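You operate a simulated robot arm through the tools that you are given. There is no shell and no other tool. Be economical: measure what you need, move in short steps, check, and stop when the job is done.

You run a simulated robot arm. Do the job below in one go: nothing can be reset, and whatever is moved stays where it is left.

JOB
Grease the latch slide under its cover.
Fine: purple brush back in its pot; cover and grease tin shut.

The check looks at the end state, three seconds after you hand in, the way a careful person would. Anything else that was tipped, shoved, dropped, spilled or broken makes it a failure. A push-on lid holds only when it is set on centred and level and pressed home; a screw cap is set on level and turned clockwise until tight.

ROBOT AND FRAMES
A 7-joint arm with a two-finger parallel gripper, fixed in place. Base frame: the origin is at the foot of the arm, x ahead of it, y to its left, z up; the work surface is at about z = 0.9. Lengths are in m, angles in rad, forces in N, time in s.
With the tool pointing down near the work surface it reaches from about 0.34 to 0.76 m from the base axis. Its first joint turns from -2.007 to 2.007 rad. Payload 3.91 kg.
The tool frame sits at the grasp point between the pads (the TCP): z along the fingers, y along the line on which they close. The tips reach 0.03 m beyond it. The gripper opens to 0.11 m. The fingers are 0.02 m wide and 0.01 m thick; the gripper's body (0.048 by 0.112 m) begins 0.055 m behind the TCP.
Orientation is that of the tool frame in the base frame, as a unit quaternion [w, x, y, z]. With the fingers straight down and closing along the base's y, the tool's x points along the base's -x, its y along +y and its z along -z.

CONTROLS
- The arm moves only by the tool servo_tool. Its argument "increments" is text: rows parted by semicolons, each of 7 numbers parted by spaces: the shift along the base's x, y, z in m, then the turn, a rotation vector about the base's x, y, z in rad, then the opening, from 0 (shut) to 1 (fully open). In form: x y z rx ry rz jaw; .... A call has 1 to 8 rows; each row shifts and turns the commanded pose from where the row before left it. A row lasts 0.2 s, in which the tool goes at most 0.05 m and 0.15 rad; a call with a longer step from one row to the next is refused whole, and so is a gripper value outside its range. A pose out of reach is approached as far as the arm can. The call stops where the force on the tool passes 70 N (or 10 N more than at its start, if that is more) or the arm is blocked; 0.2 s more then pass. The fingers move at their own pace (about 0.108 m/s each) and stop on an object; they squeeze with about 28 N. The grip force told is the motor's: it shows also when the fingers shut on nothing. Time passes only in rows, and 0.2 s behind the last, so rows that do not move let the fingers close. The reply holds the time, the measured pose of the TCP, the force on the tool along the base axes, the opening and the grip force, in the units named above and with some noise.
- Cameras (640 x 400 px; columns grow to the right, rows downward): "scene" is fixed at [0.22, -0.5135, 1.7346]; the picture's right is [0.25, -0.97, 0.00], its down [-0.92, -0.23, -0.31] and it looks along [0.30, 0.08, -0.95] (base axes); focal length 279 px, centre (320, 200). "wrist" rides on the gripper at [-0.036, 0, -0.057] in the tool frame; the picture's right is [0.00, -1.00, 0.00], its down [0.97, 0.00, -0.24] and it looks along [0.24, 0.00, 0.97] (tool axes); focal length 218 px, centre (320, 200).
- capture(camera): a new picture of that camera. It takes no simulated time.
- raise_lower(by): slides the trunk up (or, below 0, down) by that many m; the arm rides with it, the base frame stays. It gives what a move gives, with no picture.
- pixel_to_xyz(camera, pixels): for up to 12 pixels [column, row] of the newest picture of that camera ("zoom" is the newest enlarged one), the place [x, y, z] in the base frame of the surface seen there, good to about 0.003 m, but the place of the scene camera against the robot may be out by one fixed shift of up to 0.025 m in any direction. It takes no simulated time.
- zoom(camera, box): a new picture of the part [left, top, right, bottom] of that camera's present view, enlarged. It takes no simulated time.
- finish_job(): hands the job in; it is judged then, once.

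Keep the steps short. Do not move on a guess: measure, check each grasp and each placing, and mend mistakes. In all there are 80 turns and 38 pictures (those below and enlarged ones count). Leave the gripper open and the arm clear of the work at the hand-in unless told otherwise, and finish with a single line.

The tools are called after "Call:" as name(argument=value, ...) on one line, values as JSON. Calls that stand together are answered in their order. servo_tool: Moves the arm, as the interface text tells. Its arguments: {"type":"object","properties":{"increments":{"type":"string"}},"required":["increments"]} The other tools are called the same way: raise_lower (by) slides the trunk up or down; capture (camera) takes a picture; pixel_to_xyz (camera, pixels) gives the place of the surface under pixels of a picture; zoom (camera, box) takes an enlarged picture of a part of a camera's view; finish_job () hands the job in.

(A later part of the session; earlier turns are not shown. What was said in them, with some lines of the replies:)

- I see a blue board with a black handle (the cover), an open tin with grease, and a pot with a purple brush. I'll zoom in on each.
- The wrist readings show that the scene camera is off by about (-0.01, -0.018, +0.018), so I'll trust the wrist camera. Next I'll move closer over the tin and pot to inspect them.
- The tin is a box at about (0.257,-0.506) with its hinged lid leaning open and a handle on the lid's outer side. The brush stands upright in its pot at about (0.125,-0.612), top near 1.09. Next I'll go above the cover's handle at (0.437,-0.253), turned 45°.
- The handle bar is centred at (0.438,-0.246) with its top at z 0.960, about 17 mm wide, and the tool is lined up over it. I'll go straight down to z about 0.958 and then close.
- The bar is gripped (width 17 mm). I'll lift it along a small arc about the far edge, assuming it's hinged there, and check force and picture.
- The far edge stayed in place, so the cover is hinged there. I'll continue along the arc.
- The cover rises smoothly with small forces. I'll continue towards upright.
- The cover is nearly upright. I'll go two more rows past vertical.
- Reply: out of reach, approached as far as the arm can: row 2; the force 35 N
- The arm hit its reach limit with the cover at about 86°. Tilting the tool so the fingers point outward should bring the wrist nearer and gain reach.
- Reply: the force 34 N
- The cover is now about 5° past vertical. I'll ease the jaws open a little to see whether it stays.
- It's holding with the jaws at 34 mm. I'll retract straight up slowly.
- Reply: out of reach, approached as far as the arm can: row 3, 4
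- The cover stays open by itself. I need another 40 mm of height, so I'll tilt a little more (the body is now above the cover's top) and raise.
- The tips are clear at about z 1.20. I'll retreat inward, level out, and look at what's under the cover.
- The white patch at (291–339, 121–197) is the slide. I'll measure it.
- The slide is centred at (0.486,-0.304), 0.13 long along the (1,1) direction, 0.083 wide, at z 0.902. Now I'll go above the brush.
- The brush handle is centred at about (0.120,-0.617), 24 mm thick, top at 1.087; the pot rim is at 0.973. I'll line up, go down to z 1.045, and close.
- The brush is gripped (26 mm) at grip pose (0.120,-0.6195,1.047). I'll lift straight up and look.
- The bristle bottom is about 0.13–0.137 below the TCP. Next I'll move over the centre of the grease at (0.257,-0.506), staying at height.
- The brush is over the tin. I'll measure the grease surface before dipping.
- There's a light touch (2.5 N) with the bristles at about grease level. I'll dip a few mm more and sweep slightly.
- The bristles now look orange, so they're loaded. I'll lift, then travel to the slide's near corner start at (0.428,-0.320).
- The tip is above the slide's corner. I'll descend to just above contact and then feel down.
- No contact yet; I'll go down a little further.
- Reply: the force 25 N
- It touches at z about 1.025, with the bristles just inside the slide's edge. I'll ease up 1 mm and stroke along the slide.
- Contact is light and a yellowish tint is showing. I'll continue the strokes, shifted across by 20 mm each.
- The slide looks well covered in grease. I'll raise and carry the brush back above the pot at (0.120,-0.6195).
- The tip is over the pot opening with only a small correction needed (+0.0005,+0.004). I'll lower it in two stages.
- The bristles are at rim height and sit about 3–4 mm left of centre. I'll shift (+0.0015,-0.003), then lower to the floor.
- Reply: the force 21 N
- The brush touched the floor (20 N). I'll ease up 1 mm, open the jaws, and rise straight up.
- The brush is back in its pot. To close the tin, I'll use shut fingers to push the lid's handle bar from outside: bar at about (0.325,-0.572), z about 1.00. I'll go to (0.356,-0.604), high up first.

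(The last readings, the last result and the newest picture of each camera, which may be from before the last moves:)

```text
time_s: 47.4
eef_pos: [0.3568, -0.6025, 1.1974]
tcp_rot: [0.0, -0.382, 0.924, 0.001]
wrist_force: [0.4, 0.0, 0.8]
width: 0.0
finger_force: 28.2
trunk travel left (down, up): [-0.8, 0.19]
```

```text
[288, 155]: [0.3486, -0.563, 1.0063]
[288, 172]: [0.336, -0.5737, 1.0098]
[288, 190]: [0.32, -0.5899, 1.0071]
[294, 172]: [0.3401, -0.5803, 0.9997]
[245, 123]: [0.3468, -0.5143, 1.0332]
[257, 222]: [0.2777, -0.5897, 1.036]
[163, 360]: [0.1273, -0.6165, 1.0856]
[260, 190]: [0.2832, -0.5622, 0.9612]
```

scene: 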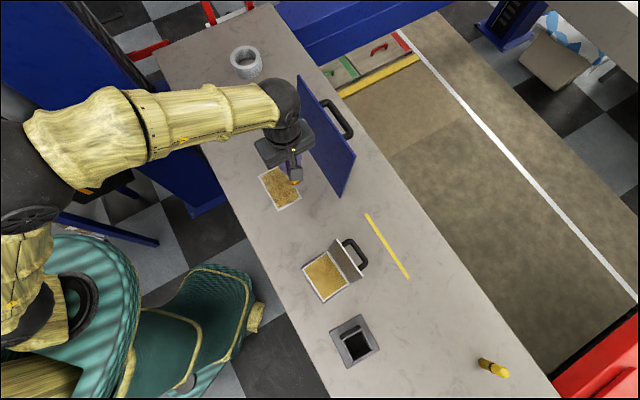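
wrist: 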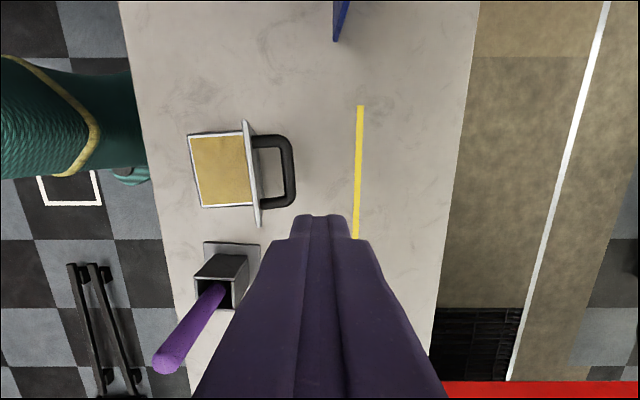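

The bar is confirmed, with its outer face about 18 mm from the fingers. I'll descend to z 1.010 and then push gently toward the tin.

Call:
servo_tool(increments="0 0 -0.045 0 0 0 0; 0 0 -0.045 0 0 0 0; 0 0 -0.045 0 0 0 0; 0 0 -0.045 0 0 0 0; 0 0 -0.007 0 0 0 0; 0 0 0 0 0 0 0")

Call:
servo_tool(increments="-0.0106 0.0106 0 0 0 0 0; -0.0106 0.0106 0 0 0 0 0; -0.0106 0.0106 0 0 0 0 0; -0.0106 0.0106 0 0 0 0 0; 0 0 0 0 0 0 0")

```text
time_s: 48.8
eef_pos: [0.3573, -0.6038, 1.0115]
tcp_rot: [0.0, -0.381, 0.924, 0.0]
wrist_force: [-0.4, -1.6, -0.2]
width: 0.0
finger_force: 27.8
trunk travel left (down, up): [-0.8, 0.19]
```

```text
time_s: 50.0
eef_pos: [0.3151, -0.5572, 1.0107]
tcp_rot: [-0.001, -0.382, 0.924, 0.001]
wrist_force: [1.8, -0.8, 1.8]
width: 0.0
finger_force: 28.0
trunk travel left (down, up): [-0.8, 0.19]
```

The push is light and steady (about 2 N). I'll continue another 60 mm.

Call:
servo_tool(increments="-0.0106 0.0106 0 0 0 0 0; -0.0106 0.0106 0 0 0 0 0; -0.0106 0.0106 0 0 0 0 0; -0.0106 0.0106 0 0 0 0 0; 0 0 0 0 0 0 0")

Call:
zoom(camera="scene", box=[230, 60, 430, 370])

```text
time_s: 51.2
eef_pos: [0.2709, -0.5182, 1.0093]
tcp_rot: [0.0, -0.381, 0.925, 0.001]
wrist_force: [1.5, -1.2, 1.2]
width: 0.0001
finger_force: 27.8
trunk travel left (down, up): [-0.8, 0.19]
```

```text
1.29 times, centred on (330, 215) of scene
```

zoom: 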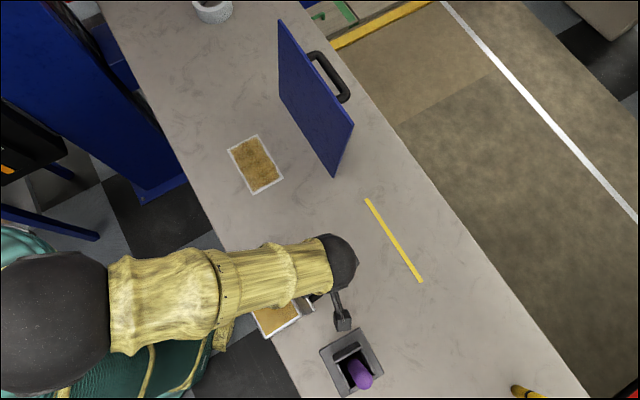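

The lid is at about 37° and the hinge friction holds it. I'll back off slightly, rise above the handle bar, move over it, then press it down along its arc.

Call:
servo_tool(increments="0.007 -0.007 0 0 0 0 0; 0 0 0.033 0 0 0 0; 0 0 0.033 0 0 0 0; -0.0244 0.0244 0 0 0 0 0; 0 0 0 0 0 0 0")

Call:
servo_tool(increments="-0.0021 0.0021 -0.027 0 0 0 0; -0.0078 0.0078 -0.010 0 0 0 0; -0.0071 0.0071 -0.011 0 0 0 0; -0.005 0.005 -0.010 0 0 0 0; 0 0 0 0 0 0 0")

```text
time_s: 52.4
eef_pos: [0.2535, -0.4992, 1.0754]
tcp_rot: [-0.001, -0.382, 0.924, 0.001]
wrist_force: [-0.2, -0.5, -0.4]
width: 0.0
finger_force: 28.0
trunk travel left (down, up): [-0.8, 0.19]
```

```text
time_s: 53.3
eef_pos: [0.2393, -0.4896, 1.037]
tcp_rot: [0.001, -0.384, 0.923, -0.016]
wrist_force: [8.5, 0.6, 30.9]
width: 0.0001
finger_force: 27.7
trunk travel left (down, up): [-0.8, 0.19]
stopped in row 4: the force on the tool passed its limit (the readings are from after the stop); the commanded pose is now the measured one
```

The force limit tripped at tip height about 1.007. I'll rise and look at the lid.

Call:
servo_tool(increments="0 0 0.03 0 0 0 0; 0 0 0.045 0 0 0 0; 0 0 0.045 0 0 0 0; 0.02 -0.02 0.03 0 0 0 0; 0.02 -0.02 0 0 0 0 0; 0 0 0 0 0 0 0")

Call:
capture(camera="wrist")

```text
time_s: 54.7
eef_pos: [0.2754, -0.53, 1.1823]
tcp_rot: [0.0, -0.383, 0.924, -0.012]
wrist_force: [0.2, -0.2, 0.2]
width: 0.0
finger_force: 28.0
trunk travel left (down, up): [-0.8, 0.19]
```

```text
2 pictures are left
```

wrist: 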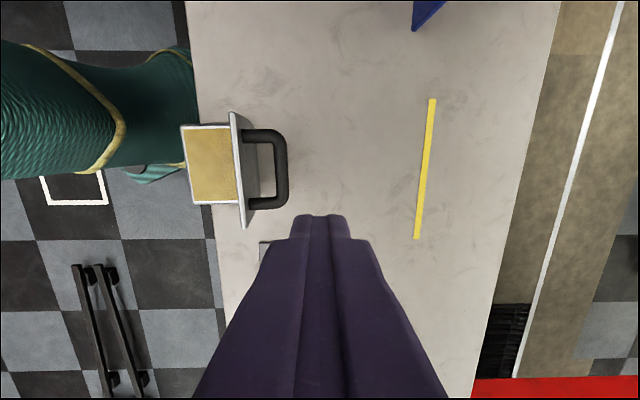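

The lid is still upright, so the tin may have slid instead. I'll measure.

Call:
pixel_to_xyz(camera="wrist", pixels=[[184, 128], [193, 203], [239, 203], [231, 128], [230, 113], [243, 227], [282, 140], [282, 195], [285, 168], [210, 165], [246, 170], [190, 100]])

```text
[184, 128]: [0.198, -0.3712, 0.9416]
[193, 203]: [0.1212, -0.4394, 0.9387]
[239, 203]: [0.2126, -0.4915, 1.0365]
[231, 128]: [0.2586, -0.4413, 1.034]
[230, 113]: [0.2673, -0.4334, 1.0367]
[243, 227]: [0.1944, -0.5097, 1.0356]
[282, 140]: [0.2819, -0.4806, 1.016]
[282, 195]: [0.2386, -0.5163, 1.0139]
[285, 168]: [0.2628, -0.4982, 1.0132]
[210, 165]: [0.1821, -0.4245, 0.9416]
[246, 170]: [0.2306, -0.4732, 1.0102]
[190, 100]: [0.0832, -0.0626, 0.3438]
```

The tin slid about 0.10 m toward the table edge because the hinge is stiffer than the tin's grip on the table. To mend this, I'll pinch the lid plate's top edge (mid (0.231,-0.472,1.036)) between the fingers, drag the tin back, and close the lid by turning the tool. First I'll hover along the lid's plane.

Call:
servo_tool(increments="-0.0114 0.0159 0 0.057 0.057 0 0.218; -0.0114 0.0159 -0.022 0.057 0.057 0 0.218; -0.0114 0.0159 -0.03 0.056 0.056 0 0.218; 0 0 -0.03 0 0 0 0.218; 0 0 0 0 0 0 0.218; 0 0 0 0 0 0 0.218")

Call:
capture(camera="wrist")

```text
time_s: 56.1
eef_pos: [0.2435, -0.4817, 1.1008]
tcp_rot: [-0.046, -0.38, 0.918, 0.099]
wrist_force: [0.1, -0.7, 0.0]
width: 0.0242
finger_force: 0.1
trunk travel left (down, up): [-0.8, 0.19]
```

```text
1 pictures are left
```

wrist: 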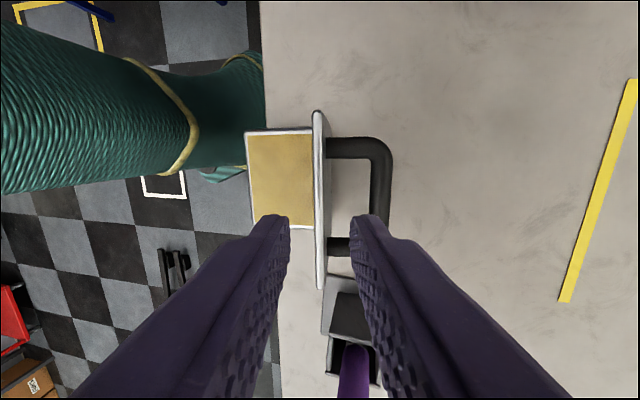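

The fingers straddle the lid plate well in this edge-on view (lid at column 318). I'll measure its position precisely.

Call:
pixel_to_xyz(camera="wrist", pixels=[[317, 118], [320, 200], [319, 200], [320, 280], [326, 200], [380, 180], [370, 180], [388, 180], [248, 140], [256, 225], [312, 140], [262, 60]])

```text
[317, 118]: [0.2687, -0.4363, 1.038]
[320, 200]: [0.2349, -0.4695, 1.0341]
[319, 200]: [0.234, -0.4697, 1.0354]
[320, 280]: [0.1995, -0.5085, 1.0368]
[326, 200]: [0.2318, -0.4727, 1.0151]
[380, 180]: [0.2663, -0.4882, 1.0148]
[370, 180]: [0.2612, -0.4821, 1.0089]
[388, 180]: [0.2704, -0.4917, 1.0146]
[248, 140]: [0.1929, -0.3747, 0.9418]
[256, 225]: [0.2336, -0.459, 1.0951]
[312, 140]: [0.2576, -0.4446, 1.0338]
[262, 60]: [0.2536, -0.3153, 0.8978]
```

The alignment agrees within 1 mm. I'll slide down along the lid plane and pinch.

Call:
servo_tool(increments="-0.004 0.004 -0.026 0 0 0 0.218; -0.004 0.004 -0.026 0 0 0 0.218; -0.0041 0.0041 -0.025 0 0 0 0.218; 0 0 0 0 0 0 0.218; 0 0 0 0 0 0 0; 0 0 0 0 0 0 0")

```text
time_s: 57.5
eef_pos: [0.2295, -0.4699, 1.0236]
tcp_rot: [-0.047, -0.381, 0.918, 0.1]
wrist_force: [-1.0, 1.2, -0.2]
width: 0.0062
finger_force: 28.3
trunk travel left (down, up): [-0.8, 0.19]
```

The lid is pinched (6 mm). I'll drag the tin back by (+0.071,-0.073), level.

Call:
servo_tool(increments="0.0101 -0.0104 0 0 0 0 0; 0.0101 -0.0104 0 0 0 0 0; 0.0101 -0.0104 0 0 0 0 0; 0.0101 -0.0104 0 0 0 0 0; 0.0101 -0.0104 0 0 0 0 0; 0.0101 -0.0104 0 0 0 0 0; 0.0104 -0.0106 0 0 0 0 0; 0 0 0 0 0 0 0")

```text
time_s: 59.3
eef_pos: [0.3006, -0.5416, 1.023]
tcp_rot: [-0.046, -0.381, 0.918, 0.099]
wrist_force: [1.0, 0.0, 0.0]
width: 0.0066
finger_force: 27.8
trunk travel left (down, up): [-0.8, 0.19]
```

The tin is back with near-zero force. Now I'll rotate the lid closed about its hinge (0.285,-0.533,0.94), turning the tool with it, first three steps.

Call:
servo_tool(increments="-0.0083 0.0083 0.0015 -0.099 -0.099 0 0; -0.0084 0.0084 -0.0001 -0.099 -0.099 0 0; -0.0083 0.0083 -0.0017 -0.099 -0.099 0 0; 0 0 0 0 0 0 0")

```text
time_s: 60.3
eef_pos: [0.2769, -0.514, 1.0242]
tcp_rot: [0.034, -0.38, 0.92, -0.096]
wrist_force: [-3.5, 3.0, 4.9]
width: 0.0062
finger_force: 28.6
trunk travel left (down, up): [-0.8, 0.19]
```

Smooth, with small forces. Continuing to about 45°.

Call:
servo_tool(increments="-0.0081 0.0081 -0.0034 -0.099 -0.099 0 0; -0.0076 0.0076 -0.0049 -0.099 -0.099 0 0; -0.0071 0.0071 -0.0064 -0.099 -0.099 0 0; -0.0063 0.0063 -0.0076 -0.099 -0.099 0 0; 0 0 0 0 0 0 0")

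```text
time_s: 61.5
eef_pos: [0.2475, -0.4863, 1.0031]
tcp_rot: [0.139, -0.354, 0.857, -0.346]
wrist_force: [8.5, 3.4, 18.0]
width: 0.0062
finger_force: 27.8
trunk travel left (down, up): [-0.8, 0.19]
```

The lid is at 45°. One more step to about 37°, then open slightly (20 mm) and withdraw along the lid's plane.

Call:
servo_tool(increments="-0.0056 0.0056 -0.0089 -0.099 -0.099 0 0; 0 0 0 0 0 0 0; 0 0 0 0 0 0 0.19; 0 0 0 0 0 0 0.19; -0.0112 0.0112 0.0122 0 0 0 0.19; -0.0168 0.0168 0.0182 0 0 0 0.19; -0.0168 0.0168 0.0182 0 0 0 0.19")

```text
time_s: 63.1
eef_pos: [0.1959, -0.4378, 1.0414]
tcp_rot: [0.164, -0.342, 0.832, -0.404]
wrist_force: [0.3, 1.1, -0.4]
width: 0.0208
finger_force: 0.1
trunk travel left (down, up): [-0.8, 0.19]
```

The lid is released at about 37°. I'll rise, return the tool to vertical, shut the jaws, and hover over the bar.

Call:
servo_tool(increments="0 0 0.045 0 0 0 0.19; 0 0 0.045 0 0 0 0.1; 0.0099 -0.0109 0.01 0.1037 0.1037 0 0; 0.0099 -0.0109 0 0.1037 0.1037 0 0; 0.0099 -0.0109 0 0.1037 0.1037 0 0; 0.0099 -0.0109 0 0.1037 0.1037 0 0; 0.0099 -0.0109 0 0.1037 0.1037 0 0; 0.0099 -0.0109 0 0.1037 0.1037 0 0)")

```text
refused: increments must be text of numbers, spaces and semicolons
```

Call:
servo_tool(increments="0 0 0.045 0 0 0 0.19; 0 0 0.045 0 0 0 0.1; 0.0099 -0.0109 0.01 0.1037 0.1037 0 0; 0.0099 -0.0109 0 0.1037 0.1037 0 0; 0.0099 -0.0109 0 0.1037 0.1037 0 0; 0.0099 -0.0109 0 0.1037 0.1037 0 0; 0.0099 -0.0109 0 0.1037 0.1037 0 0; 0.0099 -0.0109 0 0.1037 0.1037 0 0")

```text
time_s: 64.9
eef_pos: [0.2563, -0.502, 1.139]
tcp_rot: [-0.002, -0.383, 0.924, -0.01]
wrist_force: [0.6, -0.3, 0.6]
width: 0.0
finger_force: 28.1
trunk travel left (down, up): [-0.8, 0.19]
```

I'm vertical over the bar. I'll descend to just above it and feel for contact (expected near TCP z 1.053).

Call:
servo_tool(increments="0 0 -0.04 0 0 0 0; 0 0 -0.035 0 0 0 0; 0 0 -0.006 0 0 0 0; 0 0 -0.005 0 0 0 0; 0 0 0 0 0 0 0")

```text
time_s: 66.1
eef_pos: [0.2559, -0.5038, 1.0547]
tcp_rot: [0.0, -0.382, 0.924, -0.012]
wrist_force: [-0.2, -0.1, -0.3]
width: 0.0
finger_force: 28.1
trunk travel left (down, up): [-0.8, 0.19]
```

Call:
servo_tool(increments="-0.002 0.002 -0.003 0 0 0 0; -0.003 0.003 -0.004 0 0 0 0; -0.003 0.003 -0.004 0 0 0 0; 0 0 0 0 0 0 0")

```text
time_s: 67.1
eef_pos: [0.2476, -0.496, 1.045]
tcp_rot: [-0.001, -0.382, 0.924, -0.011]
wrist_force: [-2.8, 0.9, 4.1]
width: 0.0001
finger_force: 28.5
trunk travel left (down, up): [-0.8, 0.19]
```

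Contact, following the expected path. Continuing down along the arc.

Call:
servo_tool(increments="-0.005 0.005 -0.007 0 0 0 0; -0.0036 0.0036 -0.0055 0 0 0 0; -0.0036 0.0036 -0.0055 0 0 0 0; 0 0 0 0 0 0 0")

```text
time_s: 68.1
eef_pos: [0.2371, -0.4803, 1.0268]
tcp_rot: [0.0, -0.383, 0.924, -0.01]
wrist_force: [-1.1, -0.6, 0.2]
width: 0.0003
finger_force: 27.8
trunk travel left (down, up): [-0.8, 0.19]
```

Call:
servo_tool(increments="-0.003 0.003 -0.005 0 0 0 0; 0 0 -0.004 0 0 0 0; 0 0 -0.003 0 0 0 0; 0 0 0 0 0 0 0")

```text
time_s: 69.1
eef_pos: [0.2317, -0.4788, 1.0197]
tcp_rot: [0.0, -0.382, 0.924, -0.018]
wrist_force: [4.4, -2.6, 53.3]
width: 0.0
finger_force: 27.4
trunk travel left (down, up): [-0.8, 0.19]
```

Solid 53 N reaction with the bar at its closed height, so the lid is shut and pressed. I'll rise and head for the cover handle by the way I left it.

Call:
servo_tool(increments="0 0 0.03 0 0 0 0; 0 0 0.045 0 0 0 0.2; 0 0 0.048 0 0 0 0.34; 0 0 0.048 0 0 0 0.34; 0 0 0.045 0 0 0 0.34; 0.048 0.0054 0 0 0 0 0.34; 0.048 0.0054 0 0 0 0 0.34; 0.048 0.0054 0 0 0 0 0.34")

Call:
servo_tool(increments="0.048 0.0054 0 -0.05 -0.05 0 0.34; 0.048 0.0054 0 -0.05 -0.05 0 0.34; 0.048 0.0054 0 -0.05 -0.05 0 0.34; 0.048 0.0054 0 -0.05 -0.05 0 0.34; 0.045 0.0054 0 -0.05 -0.05 0 0.34; 0 0 0 -0.02 -0.02 0 0.34")

```text
time_s: 70.9
eef_pos: [0.3779, -0.4631, 1.2283]
tcp_rot: [-0.001, -0.382, 0.924, -0.01]
wrist_force: [0.6, -0.1, -0.1]
width: 0.0373
finger_force: 0.0
trunk travel left (down, up): [-0.8, 0.19]
```

```text
time_s: 72.3
eef_pos: [0.6146, -0.4338, 1.2295]
tcp_rot: [0.073, -0.374, 0.905, -0.188]
wrist_force: [0.3, -0.2, -0.6]
width: 0.0374
finger_force: 0.0
trunk travel left (down, up): [-0.8, 0.19]
```

I'm at the earlier exit point. I'll retrace down in reverse.

Call:
servo_tool(increments="0.006 0 0 0 0 0 0.34; 0.003 -0.003 -0.02 0 0 0 0.34; 0.003 -0.003 -0.015 0 0 0 0.34; 0.002 -0.002 -0.01 0.05 0.05 0 0.34; 0 0 0 0.1 0.1 0 0.34; 0 0 0 0 0 0 0.34")

```text
time_s: 73.7
eef_pos: [0.6257, -0.4426, 1.1845]
tcp_rot: [0.032, -0.379, 0.92, -0.09]
wrist_force: [0.2, 0.7, 0.5]
width: 0.0377
finger_force: 0.1
trunk travel left (down, up): [-0.8, 0.19]
```

Call:
servo_tool(increments="0.0016 -0.0014 -0.016 0 0 0 0.34; 0.0016 -0.0014 -0.016 0 0 0 0.34; 0.0016 -0.0014 -0.016 0 0 0 0.34; 0.0016 -0.0014 -0.016 0 0 0 0.34; 0 0 0 0 0 0 0.34")

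```text
time_s: 74.9
eef_pos: [0.6332, -0.4467, 1.1193]
tcp_rot: [0.032, -0.381, 0.92, -0.09]
wrist_force: [0.8, 1.1, 2.7]
width: 0.0373
finger_force: 0.1
trunk travel left (down, up): [-0.8, 0.19]
```

I'm back at the release pose with no collision. Closing on the bar.

Call:
servo_tool(increments="0 0 0 0 0 0 0; 0 0 0 0 0 0 0; 0 0 0 0 0 0 0")

```text
time_s: 75.7
eef_pos: [0.6326, -0.446, 1.1192]
tcp_rot: [0.032, -0.381, 0.92, -0.089]
wrist_force: [-2.1, 1.3, -6.2]
width: 0.0176
finger_force: 45.4
trunk travel left (down, up): [-0.8, 0.19]
```

The bar is gripped. I'll lower the cover along the reverse arc, untilting as I go.

Call:
servo_tool(increments="-0.0228 0.0228 0.0071 0.02 0.02 0 0; -0.0233 0.0233 0.0023 0.03 0.03 0 0; -0.0232 0.0232 -0.0027 0.03 0.03 0 0; -0.0227 0.0227 -0.0075 0.03 0.03 0 0; 0 0 0 0.025 0.025 0 0")

```text
time_s: 76.9
eef_pos: [0.5417, -0.3547, 1.1202]
tcp_rot: [-0.005, -0.384, 0.923, -0.002]
wrist_force: [-1.2, -3.3, -2.0]
width: 0.0178
finger_force: 44.5
trunk travel left (down, up): [-0.8, 0.19]
```

Call:
servo_tool(increments="-0.0216 0.0216 -0.0122 0 0 0 0; -0.0202 0.0202 -0.0168 0 0 0 0; -0.0180 0.0180 -0.0207 0 0 0 0; -0.0158 0.0158 -0.0244 0 0 0 0; 0 0 0 0 0 0 0")

```text
time_s: 78.1
eef_pos: [0.4656, -0.2789, 1.0443]
tcp_rot: [-0.003, -0.384, 0.923, 0.0]
wrist_force: [8.0, 6.0, -1.9]
width: 0.0175
finger_force: 45.1
trunk travel left (down, up): [-0.8, 0.19]
```

On track. The last three steps down to shut.

Call:
servo_tool(increments="-0.0130 0.0130 -0.0274 0 0 0 0; -0.0099 0.0099 -0.0300 0 0 0 0; -0.0067 0.0067 -0.0290 0 0 0 0; 0 0 -0.002 0 0 0 0; 0 0 -0.002 0 0 0 0; 0 0 0 0 0 0 0")

```text
time_s: 79.5
eef_pos: [0.4365, -0.2497, 0.9541]
tcp_rot: [-0.006, -0.382, 0.924, -0.001]
wrist_force: [8.5, 10.1, -1.5]
width: 0.0176
finger_force: 45.2
trunk travel left (down, up): [-0.8, 0.19]
```

It's back at the original closed height (0.954). I'll press lightly to confirm it's seated, release, and rise.

Call:
servo_tool(increments="0 0 -0.002 0 0 0 0; 0 0 -0.001 0 0 0 0; 0 0 0 0 0 0 0")

```text
time_s: 80.3
eef_pos: [0.4354, -0.2501, 0.9523]
tcp_rot: [-0.005, -0.383, 0.924, -0.002]
wrist_force: [5.1, 12.2, -0.3]
width: 0.0175
finger_force: 44.8
trunk travel left (down, up): [-0.8, 0.19]
```

Call:
servo_tool(increments="0 0 -0.002 0 0 0 0; 0 0 -0.002 0 0 0 0; 0 0 0 0 0 0 0")

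```text
time_s: 81.1
eef_pos: [0.4361, -0.2508, 0.9508]
tcp_rot: [-0.004, -0.382, 0.924, -0.003]
wrist_force: [1.6, 16.7, 21.2]
width: 0.0173
finger_force: 45.4
trunk travel left (down, up): [-0.8, 0.19]
```

The cover is seated (21 N reaction). I'll open the jaws, rise clear, and retreat.

Call:
servo_tool(increments="0 0 0.002 0 0 0 0; 0 0 0 0 0 0 0.5; 0 0 0 0 0 0 0.6; 0 0 0.03 0 0 0 0.6; 0 0 0.045 0 0 0 0.8; 0 0 0.045 0 0 0 1; 0 0 0.045 0 0 0 1; 0 0 0.045 0 0 0 1")

Call:
servo_tool(increments="0.02 0.045 0.005 0 0 0 1; 0.02 0.045 0.005 0 0 0 1; 0.02 0.045 0.005 0 0 0 1; 0 0.045 0.005 0 0 0 1; 0 0 0 0 0 0 1")

Call:
capture(camera="scene")

```text
time_s: 82.9
eef_pos: [0.4367, -0.2522, 1.1607]
tcp_rot: [-0.003, -0.382, 0.924, -0.001]
wrist_force: [-0.6, -0.5, -0.1]
width: 0.1098
finger_force: 0.0
trunk travel left (down, up): [-0.8, 0.19]
```

```text
time_s: 84.1
eef_pos: [0.4974, -0.0743, 1.1784]
tcp_rot: [-0.005, -0.383, 0.924, -0.002]
wrist_force: [0.1, -0.6, 0.1]
width: 0.1101
finger_force: 0.0
trunk travel left (down, up): [-0.8, 0.19]
```

```text
0 pictures are left
```

scene: 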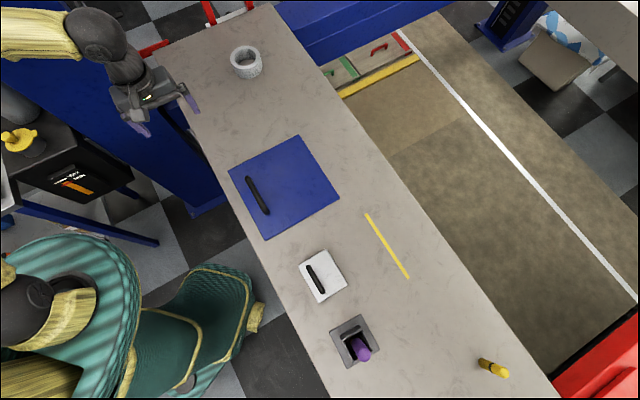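

The cover is shut, the tin is shut near its old place, and the brush is in its pot. I'll check that the tin lid is level and where the tin stands.

Call:
pixel_to_xyz(camera="scene", pixels=[[302, 265], [325, 252], [344, 276], [320, 299], [335, 275], [314, 292], [233, 176], [264, 234], [337, 197], [297, 139], [362, 354]])

```text
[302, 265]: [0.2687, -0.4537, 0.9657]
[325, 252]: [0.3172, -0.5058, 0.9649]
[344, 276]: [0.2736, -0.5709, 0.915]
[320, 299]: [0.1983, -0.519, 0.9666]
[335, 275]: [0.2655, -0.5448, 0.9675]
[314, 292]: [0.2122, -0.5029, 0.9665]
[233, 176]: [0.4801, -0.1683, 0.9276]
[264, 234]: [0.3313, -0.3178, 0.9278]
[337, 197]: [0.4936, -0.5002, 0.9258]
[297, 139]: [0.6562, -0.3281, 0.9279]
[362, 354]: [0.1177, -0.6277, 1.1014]
```

The latch slide is greased, the cover and grease tin are shut, and the purple brush is back in its pot; the tin slid about 0.10 m while I was closing its lid and I dragged it back, so it now stands within about 1–2 cm of where it started.

Call:
finish_job()

```text
The job is handed in.
```

The slide is greased, the cover and tin are shut and the purple brush is in its pot; the tin slid about 0.10 m during closing and was dragged back to within about 1–2 cm of its start.
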